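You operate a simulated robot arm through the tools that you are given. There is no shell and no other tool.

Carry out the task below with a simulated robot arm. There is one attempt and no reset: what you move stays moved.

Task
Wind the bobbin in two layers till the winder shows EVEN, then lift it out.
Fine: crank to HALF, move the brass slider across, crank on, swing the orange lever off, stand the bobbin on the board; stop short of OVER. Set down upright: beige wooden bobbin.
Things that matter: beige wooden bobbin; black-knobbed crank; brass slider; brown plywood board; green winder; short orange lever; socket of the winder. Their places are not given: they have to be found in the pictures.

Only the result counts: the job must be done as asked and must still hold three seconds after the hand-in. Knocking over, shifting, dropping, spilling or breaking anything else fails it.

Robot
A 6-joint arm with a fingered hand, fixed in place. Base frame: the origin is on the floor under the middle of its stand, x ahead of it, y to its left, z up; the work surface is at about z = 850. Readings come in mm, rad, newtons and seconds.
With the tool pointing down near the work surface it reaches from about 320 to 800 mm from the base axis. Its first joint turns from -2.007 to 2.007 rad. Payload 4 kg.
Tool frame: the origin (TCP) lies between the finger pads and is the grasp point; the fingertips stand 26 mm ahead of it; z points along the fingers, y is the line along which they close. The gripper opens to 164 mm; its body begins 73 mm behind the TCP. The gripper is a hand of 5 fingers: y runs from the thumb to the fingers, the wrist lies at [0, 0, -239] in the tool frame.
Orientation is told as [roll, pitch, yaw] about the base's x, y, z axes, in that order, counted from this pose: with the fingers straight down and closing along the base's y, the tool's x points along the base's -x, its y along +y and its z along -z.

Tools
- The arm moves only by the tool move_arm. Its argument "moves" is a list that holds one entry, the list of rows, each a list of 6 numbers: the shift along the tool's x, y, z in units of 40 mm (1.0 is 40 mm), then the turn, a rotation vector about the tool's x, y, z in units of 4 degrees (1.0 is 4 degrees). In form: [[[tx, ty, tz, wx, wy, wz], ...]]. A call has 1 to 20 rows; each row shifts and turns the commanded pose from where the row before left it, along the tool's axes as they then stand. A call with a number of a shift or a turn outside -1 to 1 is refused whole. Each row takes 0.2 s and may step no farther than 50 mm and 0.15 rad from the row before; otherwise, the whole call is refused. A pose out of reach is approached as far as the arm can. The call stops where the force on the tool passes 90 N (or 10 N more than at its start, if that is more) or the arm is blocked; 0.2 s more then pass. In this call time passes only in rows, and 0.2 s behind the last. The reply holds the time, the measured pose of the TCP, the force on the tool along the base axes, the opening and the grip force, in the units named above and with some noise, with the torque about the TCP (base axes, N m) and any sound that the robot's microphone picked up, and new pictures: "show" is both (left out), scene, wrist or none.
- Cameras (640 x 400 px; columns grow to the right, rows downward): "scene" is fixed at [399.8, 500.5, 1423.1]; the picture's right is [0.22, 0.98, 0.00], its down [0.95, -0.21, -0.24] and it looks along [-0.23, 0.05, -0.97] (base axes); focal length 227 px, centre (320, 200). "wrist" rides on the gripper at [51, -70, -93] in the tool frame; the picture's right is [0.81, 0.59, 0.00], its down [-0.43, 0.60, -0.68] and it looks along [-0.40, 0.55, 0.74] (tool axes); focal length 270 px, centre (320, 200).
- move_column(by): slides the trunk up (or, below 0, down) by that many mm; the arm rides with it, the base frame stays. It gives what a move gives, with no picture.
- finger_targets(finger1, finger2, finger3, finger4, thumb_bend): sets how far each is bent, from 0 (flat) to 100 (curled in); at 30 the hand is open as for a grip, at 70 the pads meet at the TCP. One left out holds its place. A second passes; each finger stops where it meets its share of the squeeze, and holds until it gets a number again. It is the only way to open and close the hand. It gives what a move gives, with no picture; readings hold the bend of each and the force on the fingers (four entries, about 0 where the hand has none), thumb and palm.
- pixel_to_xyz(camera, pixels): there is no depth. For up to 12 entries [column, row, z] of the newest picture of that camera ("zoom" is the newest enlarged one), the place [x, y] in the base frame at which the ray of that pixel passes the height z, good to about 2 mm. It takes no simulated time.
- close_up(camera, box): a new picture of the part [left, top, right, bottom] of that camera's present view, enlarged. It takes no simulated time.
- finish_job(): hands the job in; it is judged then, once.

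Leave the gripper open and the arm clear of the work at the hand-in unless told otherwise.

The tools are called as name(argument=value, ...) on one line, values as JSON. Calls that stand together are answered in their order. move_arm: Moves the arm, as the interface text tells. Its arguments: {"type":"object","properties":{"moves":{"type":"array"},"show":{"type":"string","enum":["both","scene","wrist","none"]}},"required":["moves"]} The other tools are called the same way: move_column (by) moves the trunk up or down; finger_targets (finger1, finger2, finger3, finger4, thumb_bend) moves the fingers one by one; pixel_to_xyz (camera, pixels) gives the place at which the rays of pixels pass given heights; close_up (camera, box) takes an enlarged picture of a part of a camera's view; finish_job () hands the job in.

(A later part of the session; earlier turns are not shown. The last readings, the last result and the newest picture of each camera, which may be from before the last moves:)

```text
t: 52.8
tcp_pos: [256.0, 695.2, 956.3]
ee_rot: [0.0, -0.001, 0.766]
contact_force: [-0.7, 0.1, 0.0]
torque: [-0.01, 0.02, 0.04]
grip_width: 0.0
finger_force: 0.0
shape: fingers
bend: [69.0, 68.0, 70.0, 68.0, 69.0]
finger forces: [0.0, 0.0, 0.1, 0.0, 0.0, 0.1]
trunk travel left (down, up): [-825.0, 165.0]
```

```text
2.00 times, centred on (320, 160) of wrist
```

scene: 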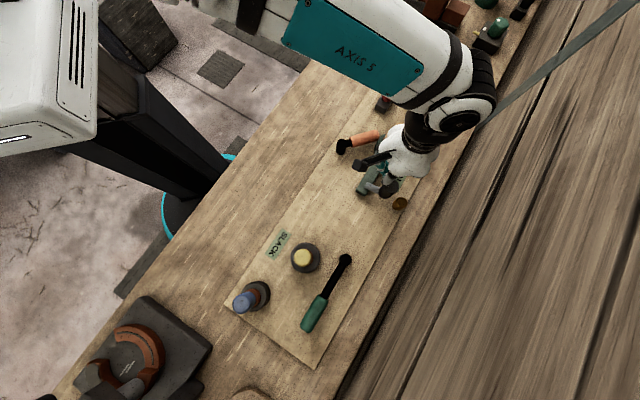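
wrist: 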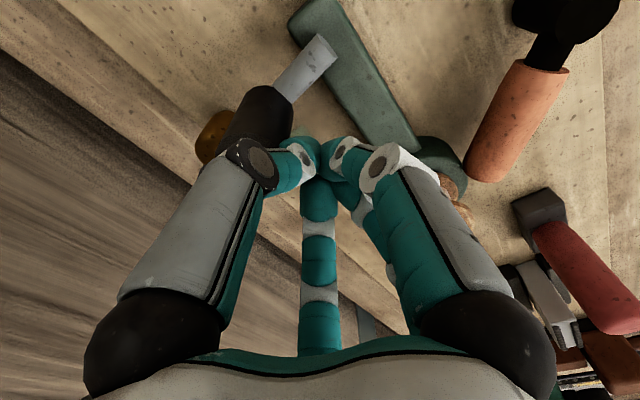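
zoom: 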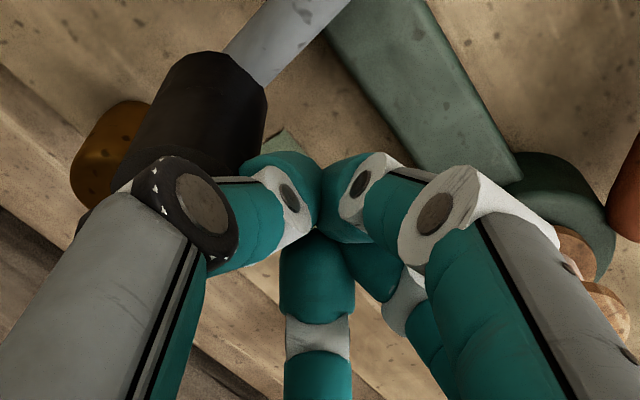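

The knob passed the thumb and the force is zero again. I continue 45°.

move_arm(moves=[[[-0.2246, -0.2367, 0, 0, 0, 0], [-0.1557, -0.2867, 0, 0, 0, 0], [-0.0762, -0.3173, 0, 0, 0, 0]]])

close_up(camera="scene", box=[330, 120, 450, 240])

close_up(camera="wrist", box=[200, 60, 440, 260])

```text
t: 53.6
tcp_pos: [293.0, 684.4, 954.8]
ee_rot: [0.0, -0.001, 0.768]
contact_force: [0.4, 0.2, 0.7]
torque: [0.0, -0.02, 0.02]
grip_width: 0.0
finger_force: 0.1
shape: fingers
bend: [69.0, 68.0, 70.0, 68.0, 69.0]
finger forces: [0.1, 0.1, 0.1, 0.0, 0.1, 0.0]
trunk travel left (down, up): [-825.0, 165.0]
```

scene: 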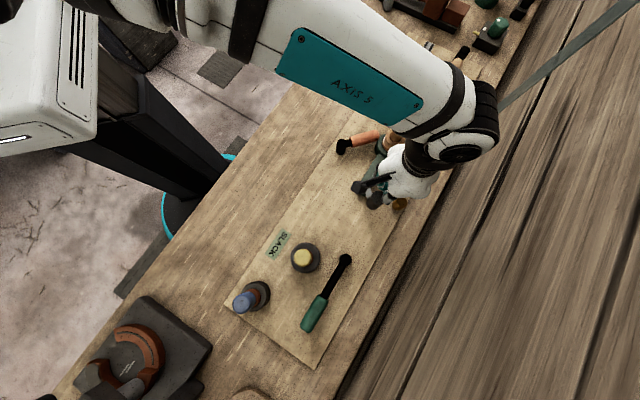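
wrist: 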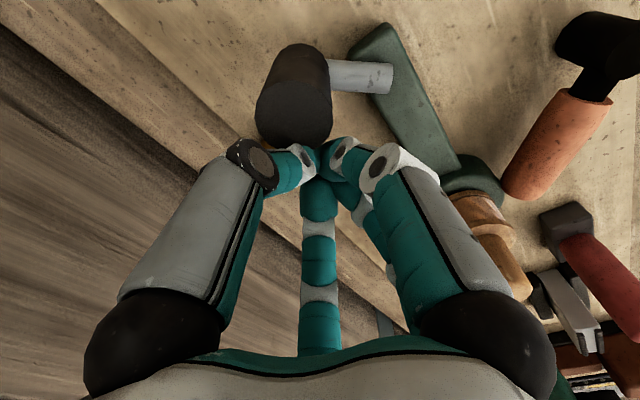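

```text
3.33 times, centred on (390, 180) of scene
```

zoom: 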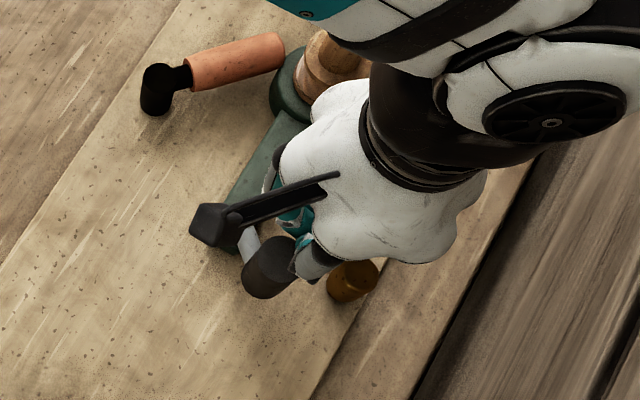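

```text
2.00 times, centred on (320, 160) of wrist
```

zoom: 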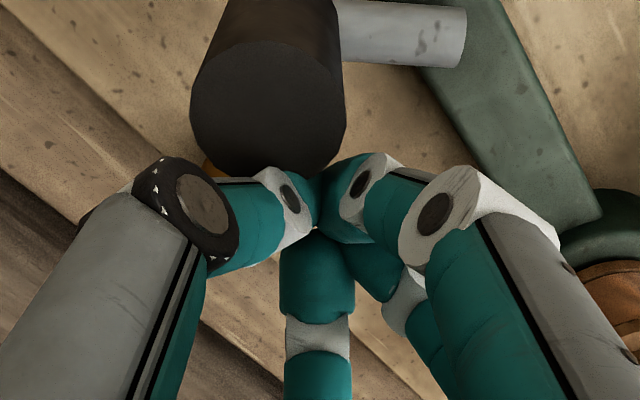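

The knob is at φ≈7°, 1.6 turns in total. The label is hidden now, so I'll go in small steps and check it often. Next: 30°.

move_arm(moves=[[[0.0086, -0.3262, 0, 0, 0, 0], [0.0927, -0.3129, 0, 0, 0, 0]]])

close_up(camera="wrist", box=[300, 140, 440, 260])

close_up(camera="scene", box=[350, 140, 440, 230])

```text
t: 54.2
tcp_pos: [305.3, 663.9, 955.0]
ee_rot: [0.001, -0.002, 0.767]
contact_force: [-3.0, 1.4, 4.3]
torque: [-0.11, 0.09, -0.12]
grip_width: 0.1
finger_force: 2.5
shape: fingers
bend: [70.0, 68.0, 70.0, 68.0, 69.0]
finger forces: [5.5, 0.0, 0.1, 0.0, 0.0, 0.0]
trunk travel left (down, up): [-825.0, 165.0]
```

scene: 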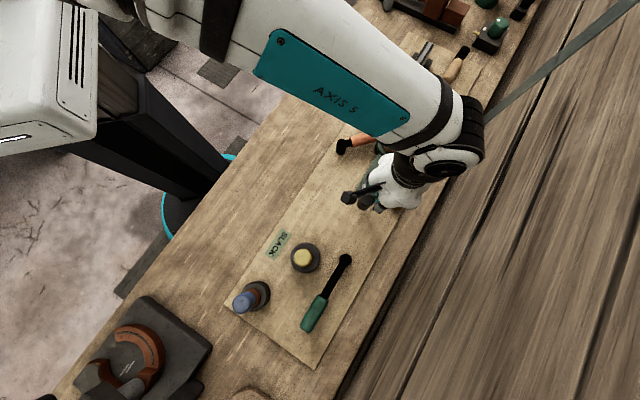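
wrist: 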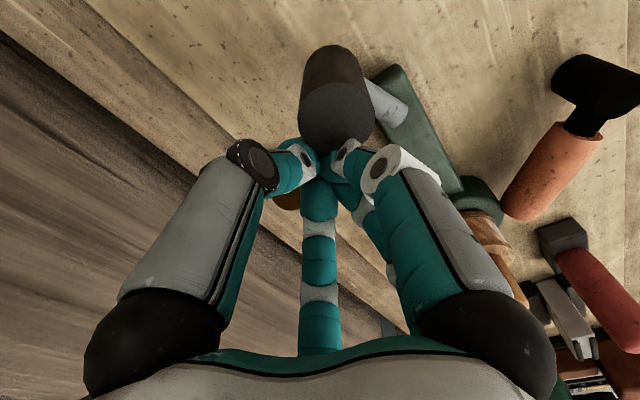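

```text
3.33 times, centred on (370, 200) of wrist
```

zoom: 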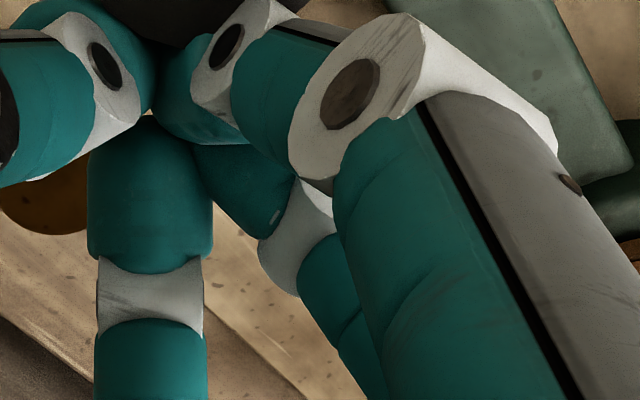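

```text
4.44 times, centred on (395, 185) of scene
```

zoom: 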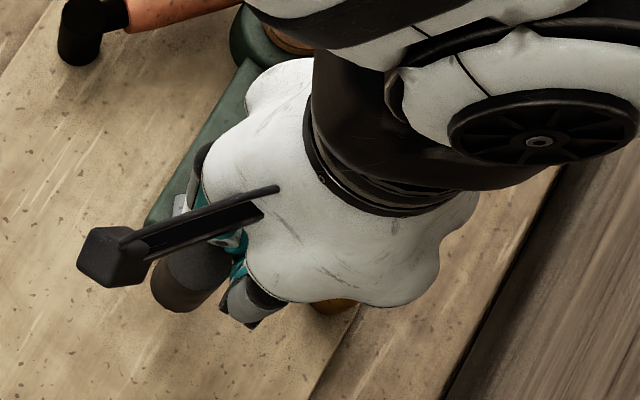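

The label is hidden by the hand here (total about 1.7 turns). I'll lift and move aside toward −x so the scene camera can read the label, before winding further.

move_arm(moves=[[[0, 0, -0.75, 0, 0, 0], [0, 0, -0.75, 0, 0, 0], [0.569, 0.55, 0, 0, 0, 0], [0.569, 0.55, 0, 0, 0, 0], [0.569, 0.55, 0, 0, 0, 0]]], show="scene")

close_up(camera="scene", box=[340, 130, 440, 230])

```text
t: 55.4
tcp_pos: [210.3, 661.4, 1013.9]
ee_rot: [0.0, 0.0, 0.768]
contact_force: [0.5, -0.3, 0.2]
torque: [-0.03, 0.03, -0.02]
grip_width: 0.1
finger_force: 0.1
shape: fingers
bend: [69.0, 68.0, 70.0, 68.0, 69.0]
finger forces: [0.0, 0.0, 0.0, 0.1, 0.0, 0.0]
trunk travel left (down, up): [-825.0, 165.0]
```

scene: 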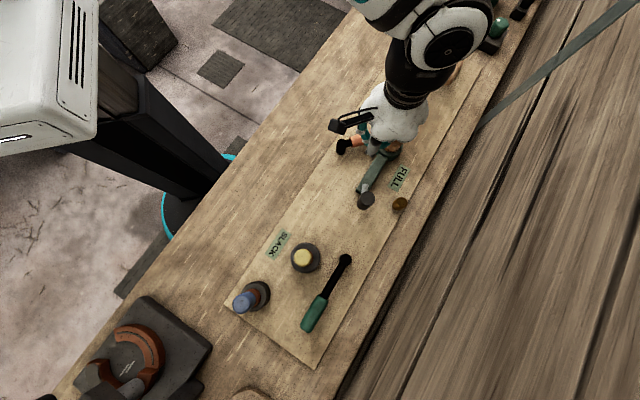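

```text
4.00 times, centred on (390, 180) of scene
```

zoom: 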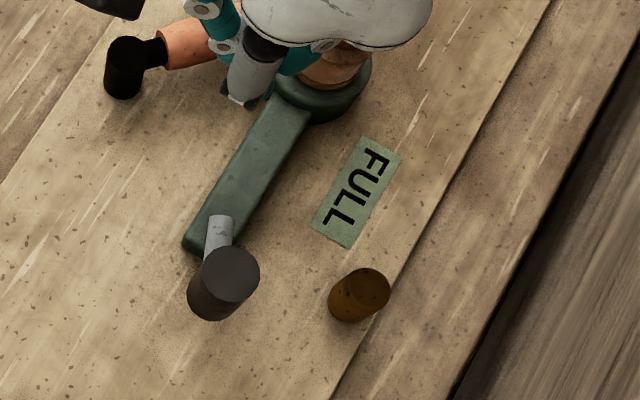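

The label now reads **FULL**, not EVEN. Before winding on, I need to understand this. I'll compute where the slider stands now versus before and look closer.

pixel_to_xyz(camera="zoom", pixels=[[364, 290, 890], [352, 305, 855], [226, 272, 944], [220, 228, 885], [360, 192, 855]])

close_up(camera="scene", box=[375, 165, 425, 215])

close_up(camera="scene", box=[250, 220, 330, 280])

```text
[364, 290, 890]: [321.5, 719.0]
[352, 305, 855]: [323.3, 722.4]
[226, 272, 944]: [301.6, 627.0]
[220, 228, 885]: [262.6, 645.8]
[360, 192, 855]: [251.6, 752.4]
```

```text
8.00 times, centred on (400, 190) of scene
```

zoom: 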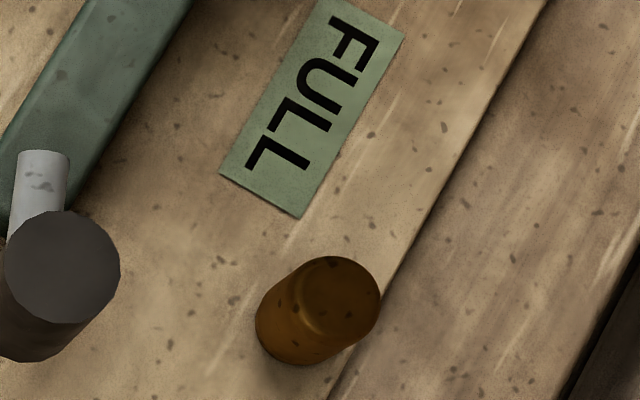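

```text
6.67 times, centred on (290, 250) of scene
```

zoom: 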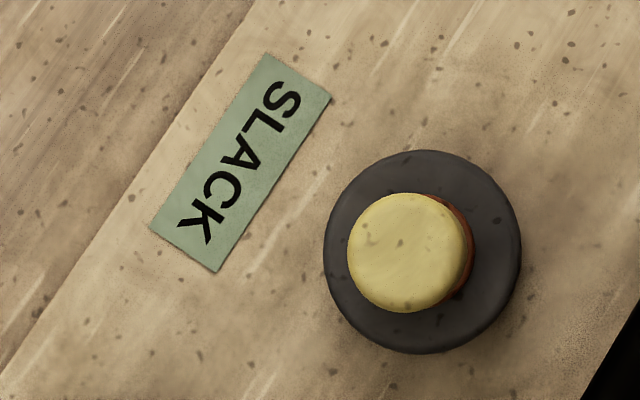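

The slider has travelled about 48 mm to its stop. I'll look at the bobbin and the whole area with the wrist camera now, to see whether winding is visible on it.

close_up(camera="wrist", box=[0, 0, 640, 400])

close_up(camera="scene", box=[370, 110, 430, 160])

```text
1.00 times, centred on (320, 200) of wrist (not enlarged: the box is as wide or as high as the picture)
```

zoom: 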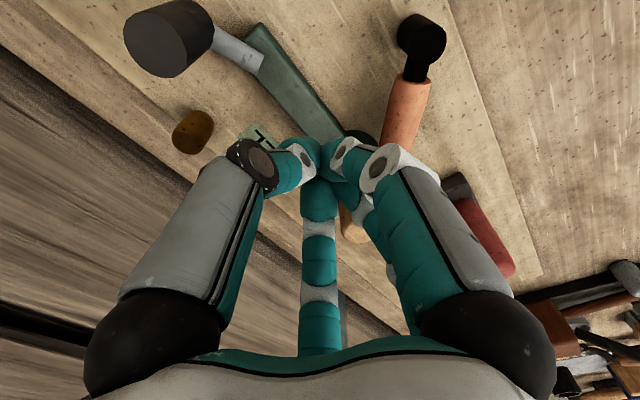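

```text
8.00 times, centred on (400, 135) of scene
```

zoom: 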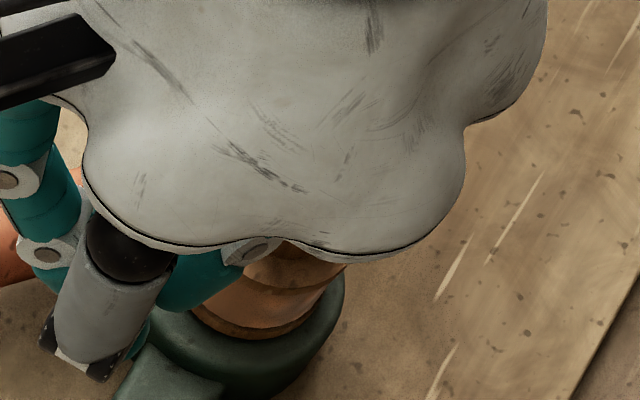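

The bobbin seems to carry a copper-coloured winding now. I'll move the hand further off (toward −x, −y, staying high) to see it clearly from the scene camera.

move_arm(moves=[[[0.707, 0, 0, 0, 0, 0], [0.707, 0, 0, 0, 0, 0], [0.707, 0, 0, 0, 0, 0]]])

close_up(camera="scene", box=[370, 110, 430, 160])

close_up(camera="wrist", box=[200, 100, 440, 260])

```text
t: 56.2
tcp_pos: [149.9, 602.9, 1014.3]
ee_rot: [-0.001, -0.001, 0.767]
contact_force: [0.2, 0.6, -0.6]
torque: [0.01, 0.01, 0.0]
grip_width: 0.0
finger_force: 0.1
shape: fingers
bend: [69.0, 68.0, 70.0, 68.0, 69.0]
finger forces: [0.0, 0.0, 0.1, 0.1, 0.1, 0.0]
trunk travel left (down, up): [-825.0, 165.0]
```

scene: 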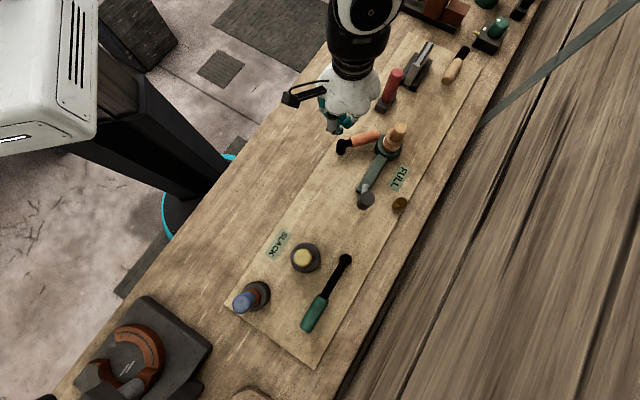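
wrist: 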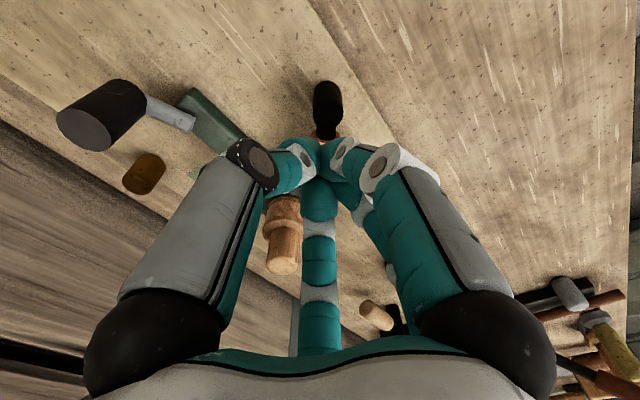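

```text
8.00 times, centred on (400, 135) of scene
```

zoom: 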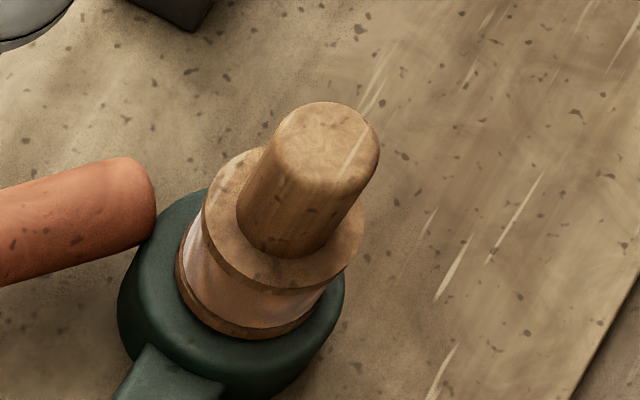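

```text
2.50 times, centred on (320, 180) of wrist
```

zoom: 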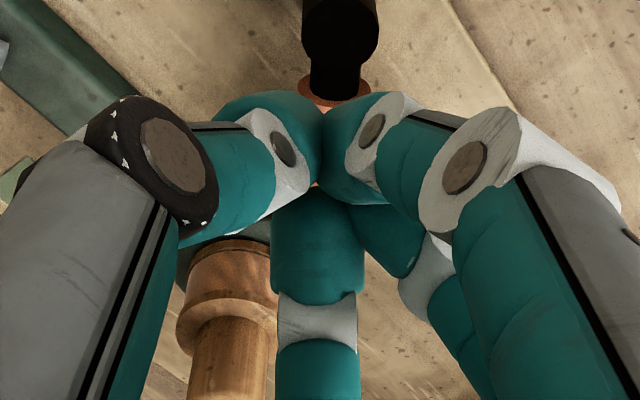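

The bobbin now carries an even-looking copper winding and the label says FULL, so EVEN should come with further winding. I return behind the knob (hand φ≈50°), lower, and push about 60° of hand travel. Then I'll check the label again.

move_arm(moves=[[[-0.783, -0.194, 0, 0, 0, 0], [-0.783, -0.194, 0, 0, 0, 0], [-0.783, -0.194, 0, 0, 0, 0], [-0.783, -0.194, 0, 0, 0, 0], [-0.783, -0.194, 0, 0, 0, 0], [0, 0, 0.74, 0, 0, 0], [0, 0, 0.74, 0, 0, 0]]])

```text
t: 57.8
tcp_pos: [290.5, 687.1, 956.3]
ee_rot: [0.002, 0.0, 0.767]
contact_force: [0.1, -0.2, 0.1]
torque: [0.0, -0.01, -0.02]
grip_width: 0.2
finger_force: 0.0
shape: fingers
bend: [69.0, 68.0, 70.0, 68.0, 69.0]
finger forces: [0.1, 0.0, 0.0, 0.0, 0.0, 0.1]
trunk travel left (down, up): [-825.0, 165.0]
```

scene: 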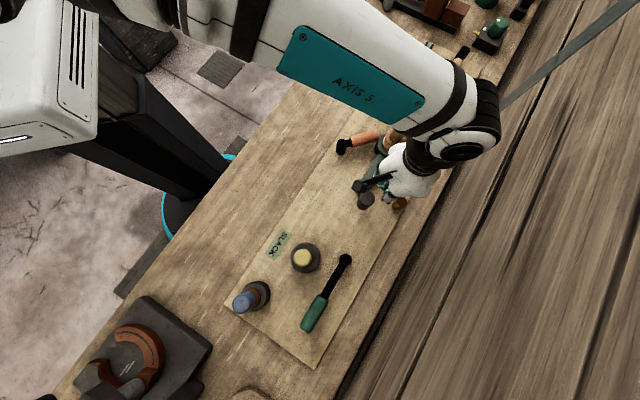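
wrist: 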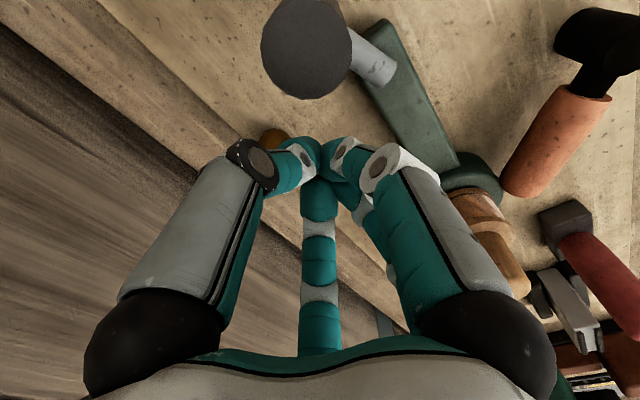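

The hand is behind the knob without touching it. I push 60° of hand travel, moving the knob roughly 35–40°.

move_arm(moves=[[[0.0086, -0.3262, 0, 0, 0, 0], [0.0927, -0.3129, 0, 0, 0, 0], [0.1705, -0.2783, 0, 0, 0, 0], [0.2367, -0.2246, 0, 0, 0, 0]]])

close_up(camera="wrist", box=[280, 140, 440, 280])

close_up(camera="scene", box=[350, 140, 440, 230])

```text
t: 58.8
tcp_pos: [308.9, 636.7, 956.7]
ee_rot: [0.001, -0.002, 0.768]
contact_force: [0.9, 0.1, 1.1]
torque: [-0.05, 0.0, -0.01]
grip_width: 0.1
finger_force: 0.3
shape: fingers
bend: [70.0, 68.0, 69.0, 68.0, 69.0]
finger forces: [1.2, 0.0, 0.0, 0.1, 0.0, 0.0]
trunk travel left (down, up): [-825.0, 165.0]
```

scene: 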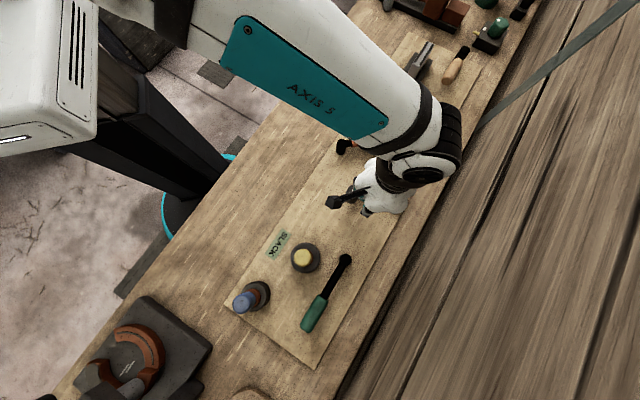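
wrist: 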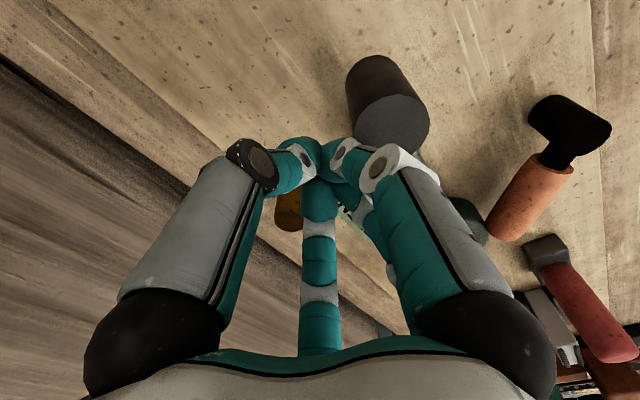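

```text
2.86 times, centred on (360, 210) of wrist
```

zoom: 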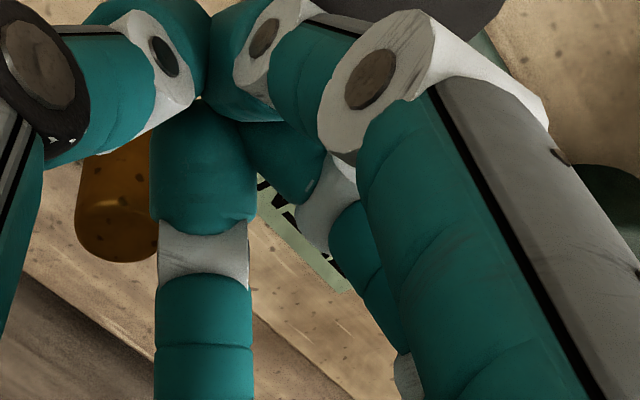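

```text
4.44 times, centred on (395, 185) of scene
```

zoom: 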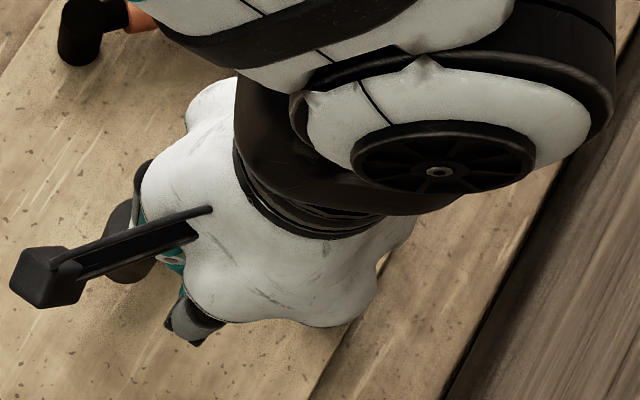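

Only slivers of the label are visible. I lift and step aside toward −x to read it.

move_arm(moves=[[[0, 0, -0.75, 0, 0, 0], [0, 0, -0.75, 0, 0, 0], [0.6, 0.58, 0, 0, 0, 0], [0.6, 0.58, 0, 0, 0, 0], [0.6, 0.58, 0, 0, 0, 0]]], show="scene")

close_up(camera="scene", box=[340, 130, 440, 230])

```text
t: 60.0
tcp_pos: [206.1, 636.1, 1016.8]
ee_rot: [-0.003, 0.0, 0.768]
contact_force: [-0.7, -1.0, 0.4]
torque: [-0.01, -0.03, 0.01]
grip_width: 0.0
finger_force: 0.1
shape: fingers
bend: [69.0, 68.0, 69.0, 68.0, 69.0]
finger forces: [0.0, 0.0, 0.0, 0.1, 0.0, 0.0]
trunk travel left (down, up): [-825.0, 165.0]
```

scene: 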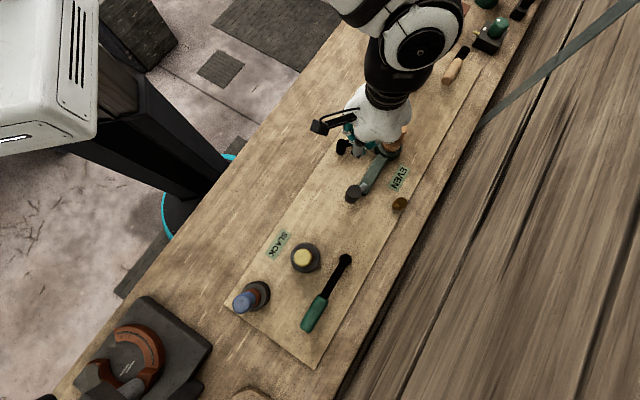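

```text
4.00 times, centred on (390, 180) of scene
```

zoom: 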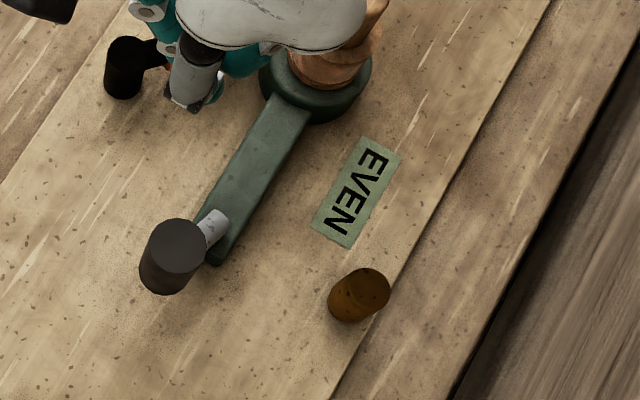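

The label reads **EVEN**, so I stop cranking. Next is the orange lever: hub at (138,614), handle to about (130,711) beside the bobbin. I turn the hand back about 40° so a gap faces the bobbin, then move above (182, 655) on the lever's bobbin side, staying high.

move_arm(moves=[[[0, 0, 0, 0, 0, 1], [0, 0, 0, 0, 0, 1], [0, 0, 0, 0, 0, 1], [0, 0, 0, 0, 0, 1], [0, 0, 0, 0, 0, 1], [0, 0, 0, 0, 0, 1], [0, 0, 0, 0, 0, 1], [0, 0, 0, 0, 0, 1], [0, 0, 0, 0, 0, 1], [0, 0, 0, 0, 0, 1], [0.565, 0.516, 0, 0, 0, 0]]])

close_up(camera="scene", box=[330, 100, 440, 200])

close_up(camera="wrist", box=[200, 60, 560, 300])

```text
t: 62.4
tcp_pos: [183.2, 658.1, 1015.1]
ee_rot: [0.001, 0.001, 0.07]
contact_force: [-0.6, 0.8, 0.6]
torque: [-0.02, -0.02, -0.01]
grip_width: 0.0
finger_force: 0.1
shape: fingers
bend: [69.0, 68.0, 69.0, 68.0, 69.0]
finger forces: [0.0, 0.1, 0.0, 0.0, 0.0, 0.0]
trunk travel left (down, up): [-825.0, 165.0]
```

scene: 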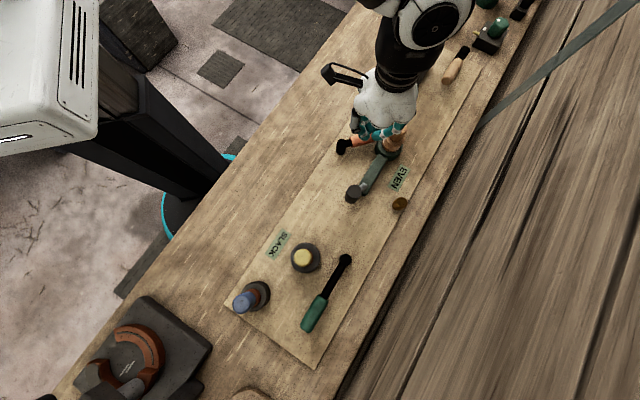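
wrist: 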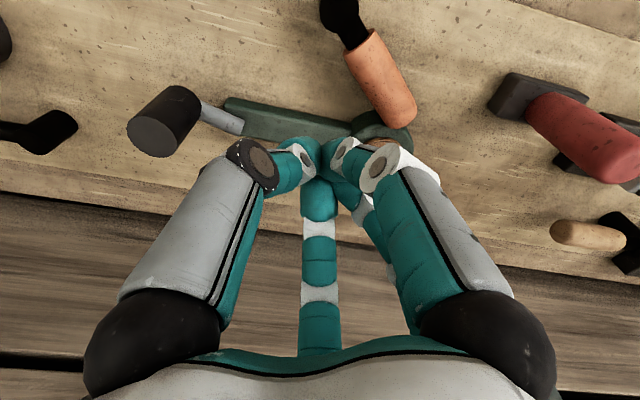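

```text
4.00 times, centred on (385, 150) of scene
```

zoom: 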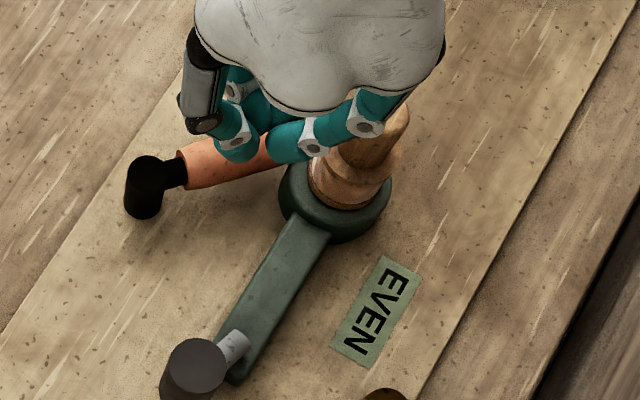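

```text
1.67 times, centred on (380, 180) of wrist
```

zoom: 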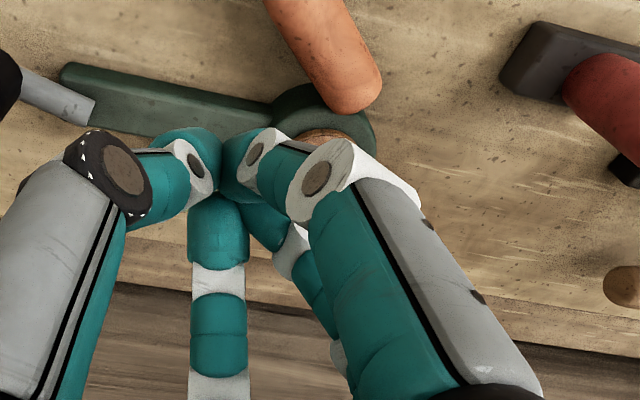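

EVEN still shows. I read the lever's line from this wrist view: handle end about (398,108), handle start (362,42), hub (340,10). I also read the ring edge.

pixel_to_xyz(camera="wrist", pixels=[[398, 112, 888], [380, 75, 888], [362, 42, 888], [340, 10, 900], [411, 135, 880], [350, 128, 880], [385, 145, 900], [232, 108, 875]])

pixel_to_xyz(camera="scene", pixels=[[341.7, 140.5, 905], [351, 142.5, 888], [364, 139, 888]])

```text
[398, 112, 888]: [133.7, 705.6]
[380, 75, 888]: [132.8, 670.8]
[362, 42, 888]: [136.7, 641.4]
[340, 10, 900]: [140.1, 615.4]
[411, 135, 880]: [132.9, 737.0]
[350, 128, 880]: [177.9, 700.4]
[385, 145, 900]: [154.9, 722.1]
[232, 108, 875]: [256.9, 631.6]
```

```text
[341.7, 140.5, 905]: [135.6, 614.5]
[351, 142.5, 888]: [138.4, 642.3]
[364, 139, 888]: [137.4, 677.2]
```

The lever axis runs from the hub (138,615) to about (133,712). To keep clear of the bobbin's flange while pushing, I turn the hand to yaw≈28°, shift to (184, 642), and descend to z≈940 first.

move_arm(moves=[[[0, 0, 0, 0, 0, -1], [0, 0, 0, 0, 0, -1], [0, 0, 0, 0, 0, -1], [0, 0, 0, 0, 0, -1], [0, 0, 0, 0, 0, -1], [0, 0, 0, 0, 0, -1], [0.17, -0.362, 0, 0, 0, 0], [0, 0, 0.9, 0, 0, 0], [0, 0, 0.9, 0, 0, 0]]])

close_up(camera="wrist", box=[240, 40, 560, 280])

close_up(camera="scene", box=[330, 100, 440, 200])

```text
t: 64.4
tcp_pos: [183.6, 641.0, 944.2]
ee_rot: [0.001, -0.001, 0.489]
contact_force: [-1.0, -0.6, -0.1]
torque: [0.01, -0.01, 0.01]
grip_width: 0.2
finger_force: 0.0
shape: fingers
bend: [69.0, 68.0, 69.0, 68.0, 69.0]
finger forces: [0.1, 0.0, 0.1, 0.0, 0.0, 0.0]
trunk travel left (down, up): [-825.0, 165.0]
```

scene: 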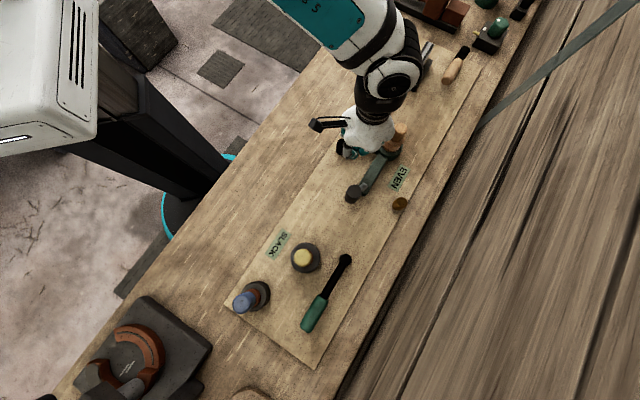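
wrist: 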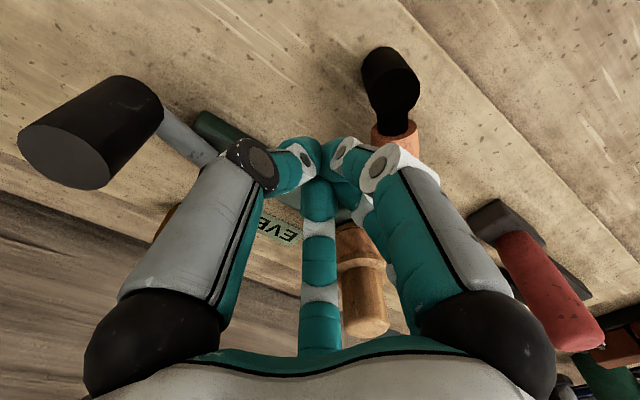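

```text
1.67 times, centred on (400, 160) of wrist
```

zoom: 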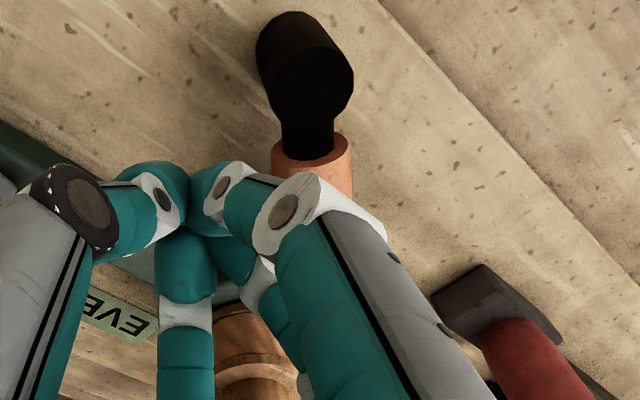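

```text
4.00 times, centred on (385, 150) of scene
```

zoom: 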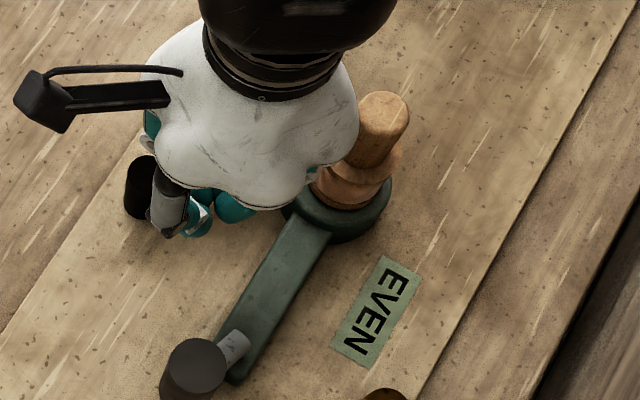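

Clear so far. I descend the last 32 mm beside the lever handle.

move_arm(moves=[[[0, 0, 0.4, 0, 0, 0], [0, 0, 0.4, 0, 0, 0]]])

close_up(camera="wrist", box=[240, 40, 560, 280])

```text
t: 65.0
tcp_pos: [183.6, 641.3, 912.1]
ee_rot: [-0.001, 0.001, 0.489]
contact_force: [0.3, -0.5, 0.3]
torque: [-0.01, -0.01, 0.0]
grip_width: 0.0
finger_force: 0.1
shape: fingers
bend: [69.0, 68.0, 69.0, 68.0, 69.0]
finger forces: [0.0, 0.1, 0.0, 0.0, 0.0, 0.0]
trunk travel left (down, up): [-825.0, 165.0]
```

scene: 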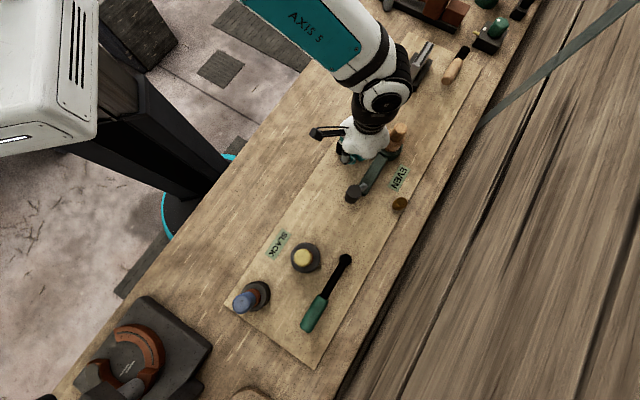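
wrist: 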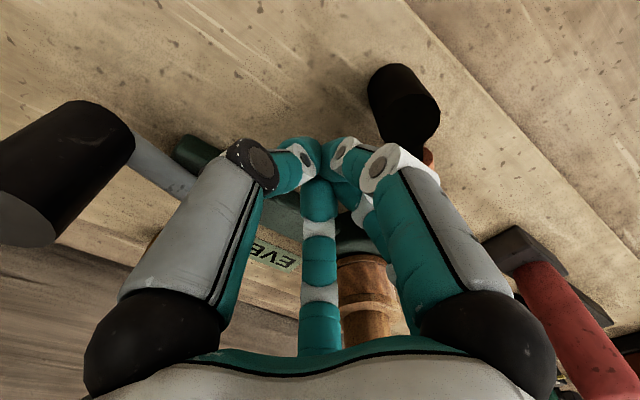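

```text
1.67 times, centred on (400, 160) of wrist
```

zoom: 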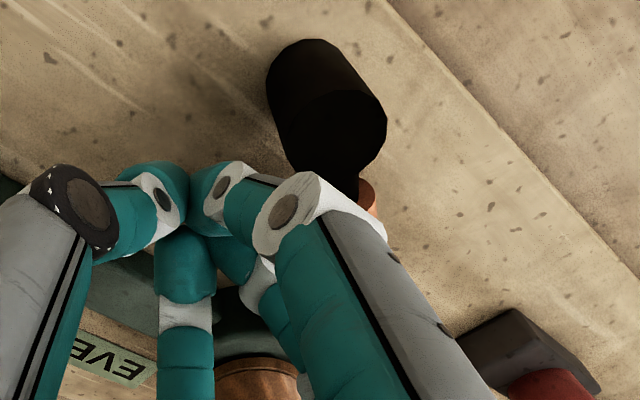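

No contact yet. I move toward −x in 4 mm steps, watching for contact with the lever.

move_arm(moves=[[[0.0883, 0.047, 0, 0, 0, 0], [0.0883, 0.047, 0, 0, 0, 0], [0.0883, 0.047, 0, 0, 0, 0]]], show="none")

```text
t: 65.8
tcp_pos: [171.0, 641.5, 911.9]
ee_rot: [0.001, 0.001, 0.489]
contact_force: [3.5, 0.8, 1.9]
torque: [0.04, -0.03, -0.08]
grip_width: 0.0
finger_force: 0.1
shape: fingers
bend: [69.0, 68.0, 69.0, 68.0, 69.0]
finger forces: [0.0, 0.0, 0.0, 0.0, 0.1, 0.0]
trunk travel left (down, up): [-825.0, 165.0]
```

Contact with the lever (3.5 N). I continue 8 mm and look whether it swings.

move_arm(moves=[[[0.0883, 0.047, 0, 0, 0, 0], [0.0883, 0.047, 0, 0, 0, 0]]])

close_up(camera="wrist", box=[280, 40, 600, 280])

close_up(camera="scene", box=[330, 100, 440, 200])

```text
t: 66.4
tcp_pos: [163.6, 641.5, 911.3]
ee_rot: [0.001, 0.0, 0.488]
contact_force: [3.3, 1.9, 4.1]
torque: [0.07, 0.02, -0.1]
grip_width: 0.0
finger_force: 0.1
shape: fingers
bend: [69.0, 68.0, 69.0, 68.0, 69.0]
finger forces: [0.0, 0.0, 0.0, 0.1, 0.0, 0.0]
trunk travel left (down, up): [-825.0, 165.0]
```

scene: 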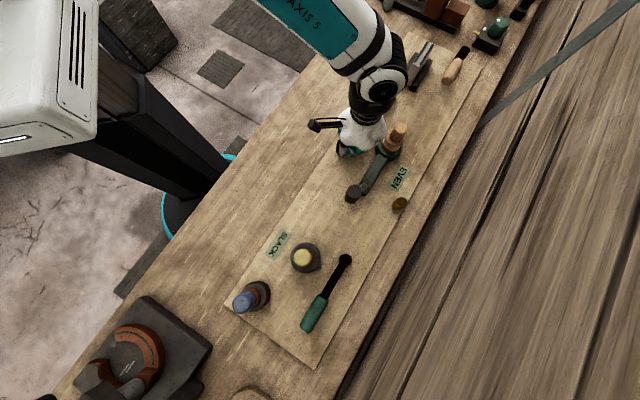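
wrist: 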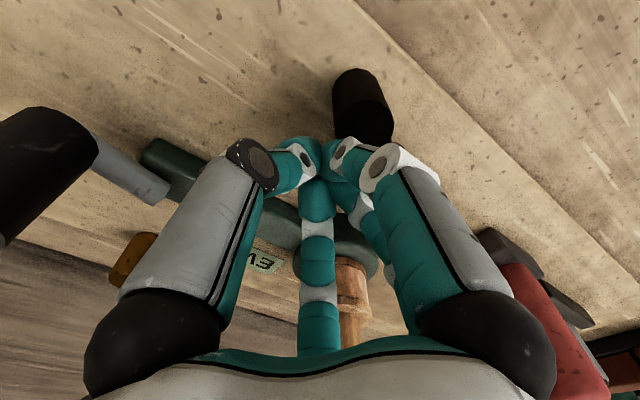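

```text
1.67 times, centred on (440, 160) of wrist
```

zoom: 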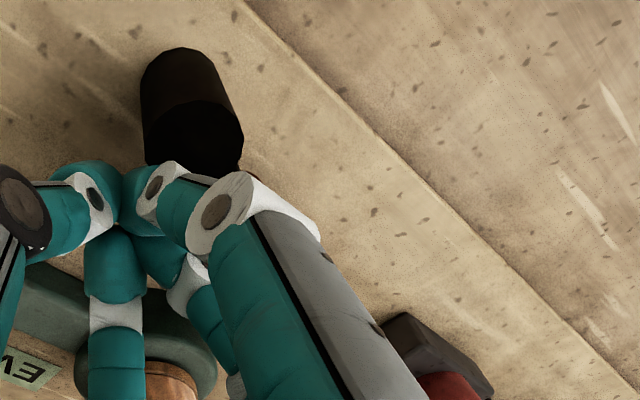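

```text
4.00 times, centred on (385, 150) of scene
```

zoom: 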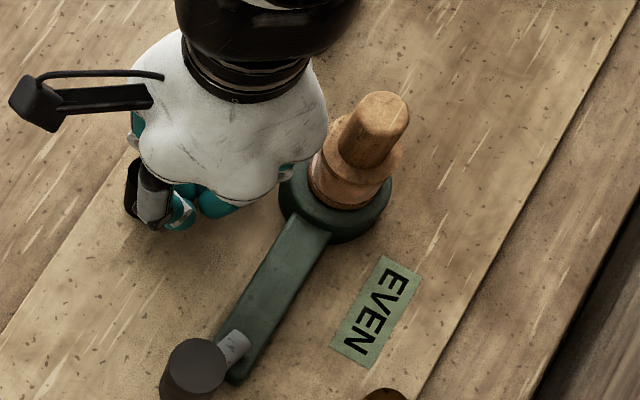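

The lever is swinging at 3–5 N. To keep finger3 off the bobbin as I follow the arc, I turn the hand about 40° in place (finger1 will then face the lever and push it further).

move_arm(moves=[[[0, 0, 0, 0, 0, 1], [0, 0, 0, 0, 0, 1], [0, 0, 0, 0, 0, 1], [0, 0, 0, 0, 0, 1], [0, 0, 0, 0, 0, 1], [0, 0, 0, 0, 0, 1]]])

close_up(camera="wrist", box=[280, 40, 600, 280])

close_up(camera="scene", box=[330, 100, 440, 200])

```text
t: 67.8
tcp_pos: [164.3, 640.8, 911.8]
ee_rot: [0.0, 0.001, 0.07]
contact_force: [-0.6, -0.5, -0.3]
torque: [0.01, 0.0, 0.03]
grip_width: 0.2
finger_force: 0.1
shape: fingers
bend: [69.0, 68.0, 69.0, 68.0, 69.0]
finger forces: [0.0, 0.0, 0.1, 0.0, 0.0, 0.0]
trunk travel left (down, up): [-825.0, 165.0]
```

scene: 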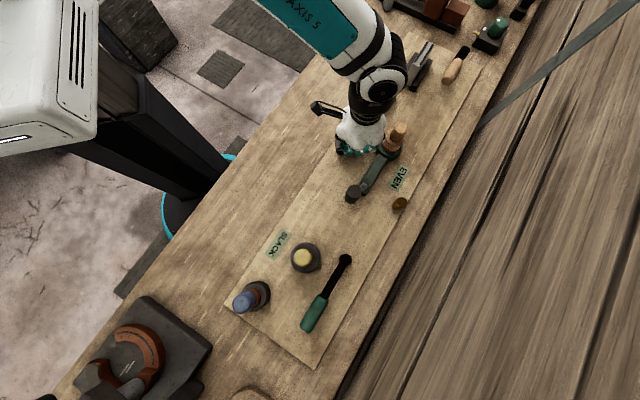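
wrist: 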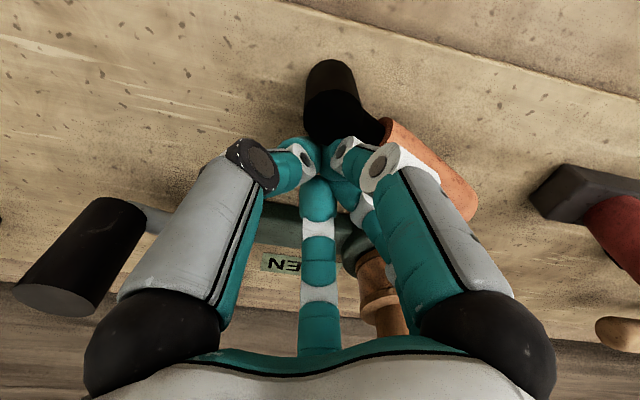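

```text
1.67 times, centred on (440, 160) of wrist
```

zoom: 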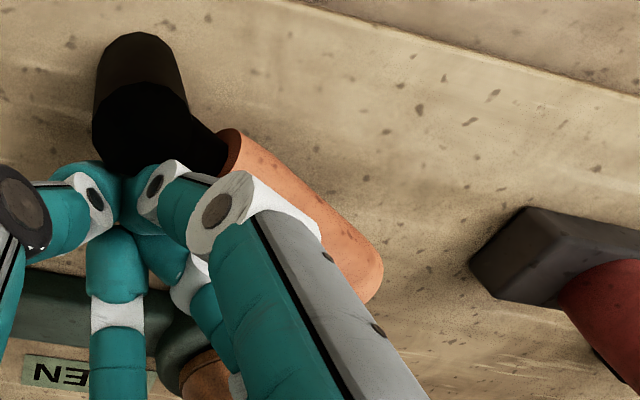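

```text
4.00 times, centred on (385, 150) of scene
```

zoom: 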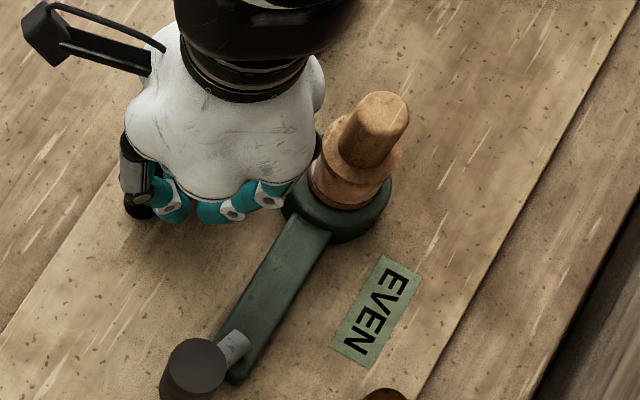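

The lever has clearly swung. I'll read its present angle from the wrist view: hub (333,110), handle start (395,130), handle end (462,193).

pixel_to_xyz(camera="wrist", pixels=[[333, 112, 905], [398, 133, 888], [462, 193, 888], [430, 160, 888], [383, 285, 930], [372, 245, 895]])

```text
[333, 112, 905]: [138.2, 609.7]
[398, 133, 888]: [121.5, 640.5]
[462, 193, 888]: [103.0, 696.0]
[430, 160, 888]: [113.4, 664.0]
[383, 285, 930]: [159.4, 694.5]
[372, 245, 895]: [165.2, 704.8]
```

The lever is at about 108° (swung 15° so far). Pushing further from this side brings the hand too near the bobbin, so I'll instead drag it from the far side with one extended finger (finger3). First I check where the red-handled object stands, and read other nearby points.

pixel_to_xyz(camera="scene", pixels=[[383, 106, 860], [378, 108, 855], [390, 100, 870], [396, 72, 940], [375, 112, 855]])

pixel_to_xyz(camera="wrist", pixels=[[530, 215, 880], [560, 165, 880], [527, 200, 856]])

close_up(camera="scene", box=[340, 50, 440, 150])

```text
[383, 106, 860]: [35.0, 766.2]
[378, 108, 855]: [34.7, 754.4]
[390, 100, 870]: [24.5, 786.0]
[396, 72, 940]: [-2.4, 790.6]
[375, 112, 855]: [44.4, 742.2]
```

```text
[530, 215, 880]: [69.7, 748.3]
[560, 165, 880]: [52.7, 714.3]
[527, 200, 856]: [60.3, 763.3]
```

```text
4.00 times, centred on (390, 100) of scene
```

zoom: 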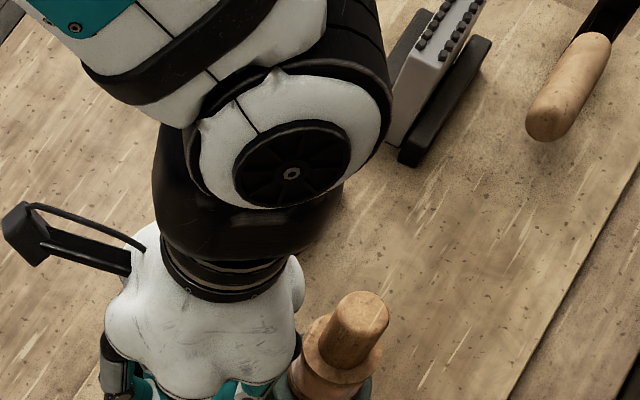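

The red object's base is around (50,745), far enough away. I lift, turn the hand to yaw −36°, and move above (84, 648) on the lever's far side, then extend finger3 so it can reach over to the lever's bobbin side.

move_arm(moves=[[[0, 0, -0.8, 0, 0, 0], [0, 0, -0.8, 0, 0, 0], [0, 0, -0.7, 0, 0, 0], [0, 0, 0, 0, 0, 1], [0, 0, 0, 0, 0, 1], [0, 0, 0, 0, 0, 1], [0, 0, 0, 0, 0, 1], [0, 0, 0, 0, 0, 1], [0, 0, 0, 0, 0, 1], [0, 0, 0, 0, 0, 1], [0, 0, 0, 0, 0, 1], [0, 0, 0, 0, 0, 1], [0, 0, 0, 0, 0, 1], [0.8615, -0.5115, 0, 0, 0, 0], [0.8615, -0.5115, 0, 0, 0, 0]]])

finger_targets(finger3=42)

close_up(camera="wrist", box=[0, 0, 640, 400])

close_up(camera="scene", box=[310, 70, 430, 190])

```text
t: 71.0
tcp_pos: [83.7, 648.3, 1003.7]
ee_rot: [-0.001, 0.0, -0.63]
contact_force: [0.0, 0.8, 0.7]
torque: [0.01, -0.05, 0.04]
grip_width: 0.0
finger_force: 0.1
shape: fingers
bend: [69.0, 68.0, 69.0, 68.0, 69.0]
finger forces: [0.0, 0.1, 0.1, 0.0, 0.0, 0.0]
trunk travel left (down, up): [-825.0, 165.0]
```

scene: 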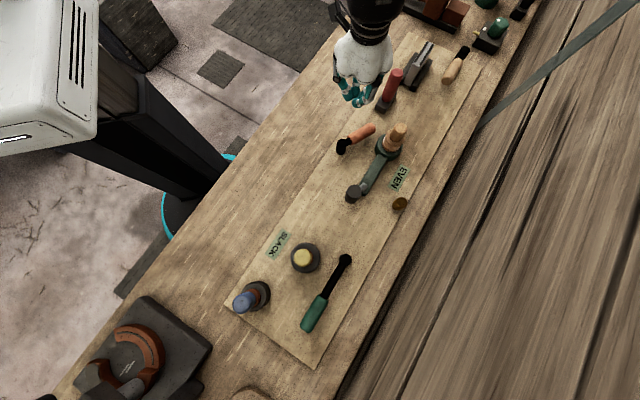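
wrist: 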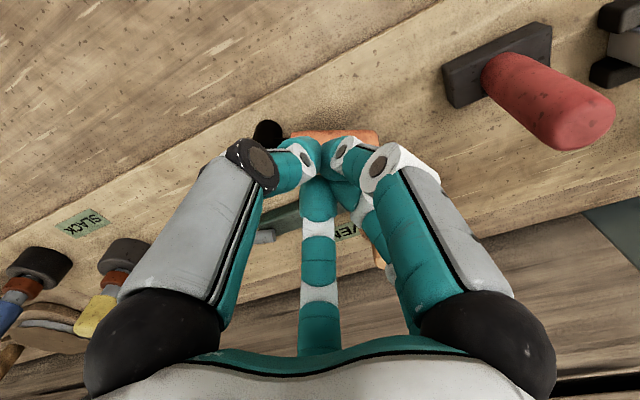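

```text
t: 72.0
tcp_pos: [83.7, 649.3, 1005.1]
ee_rot: [0.0, 0.001, -0.629]
contact_force: [0.6, 0.4, 0.6]
torque: [-0.02, -0.01, 0.03]
grip_width: 0.0
finger_force: 0.1
shape: fingers
bend: [69.0, 68.0, 42.0, 68.0, 69.0]
finger forces: [0.0, 0.1, 0.0, 0.0, 0.0, 0.0]
trunk travel left (down, up): [-825.0, 165.0]
```

```text
1.00 times, centred on (320, 200) of wrist (not enlarged: the box is as wide or as high as the picture)
```

zoom: 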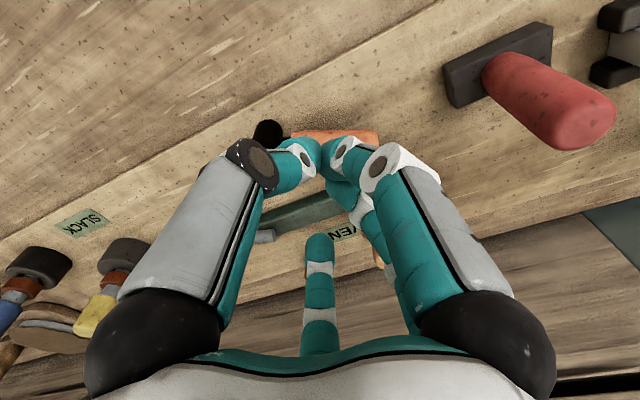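

```text
3.33 times, centred on (370, 130) of scene
```

zoom: 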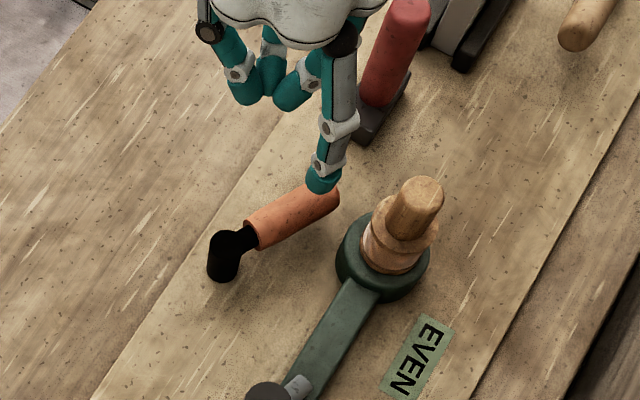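

A clear view: the lever has swung partway, and finger3's tip is at scene (370.6,124.6). I check where the tip really is, and the lever line from the scene camera.

pixel_to_xyz(camera="scene", pixels=[[370.6, 125, 965], [370.6, 125, 975], [372.5, 130, 888], [349, 138, 888], [341, 139, 905], [346, 151.5, 860]])

pixel_to_xyz(camera="wrist", pixels=[[319, 240, 975], [319, 240, 965], [375, 135, 888], [295, 135, 888]])

```text
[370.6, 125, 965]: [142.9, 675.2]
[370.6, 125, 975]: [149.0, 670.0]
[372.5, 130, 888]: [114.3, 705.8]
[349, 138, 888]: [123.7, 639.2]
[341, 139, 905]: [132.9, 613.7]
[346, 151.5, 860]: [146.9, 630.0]
```

```text
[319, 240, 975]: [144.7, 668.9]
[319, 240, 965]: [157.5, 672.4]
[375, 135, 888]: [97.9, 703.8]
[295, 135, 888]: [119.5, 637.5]
```

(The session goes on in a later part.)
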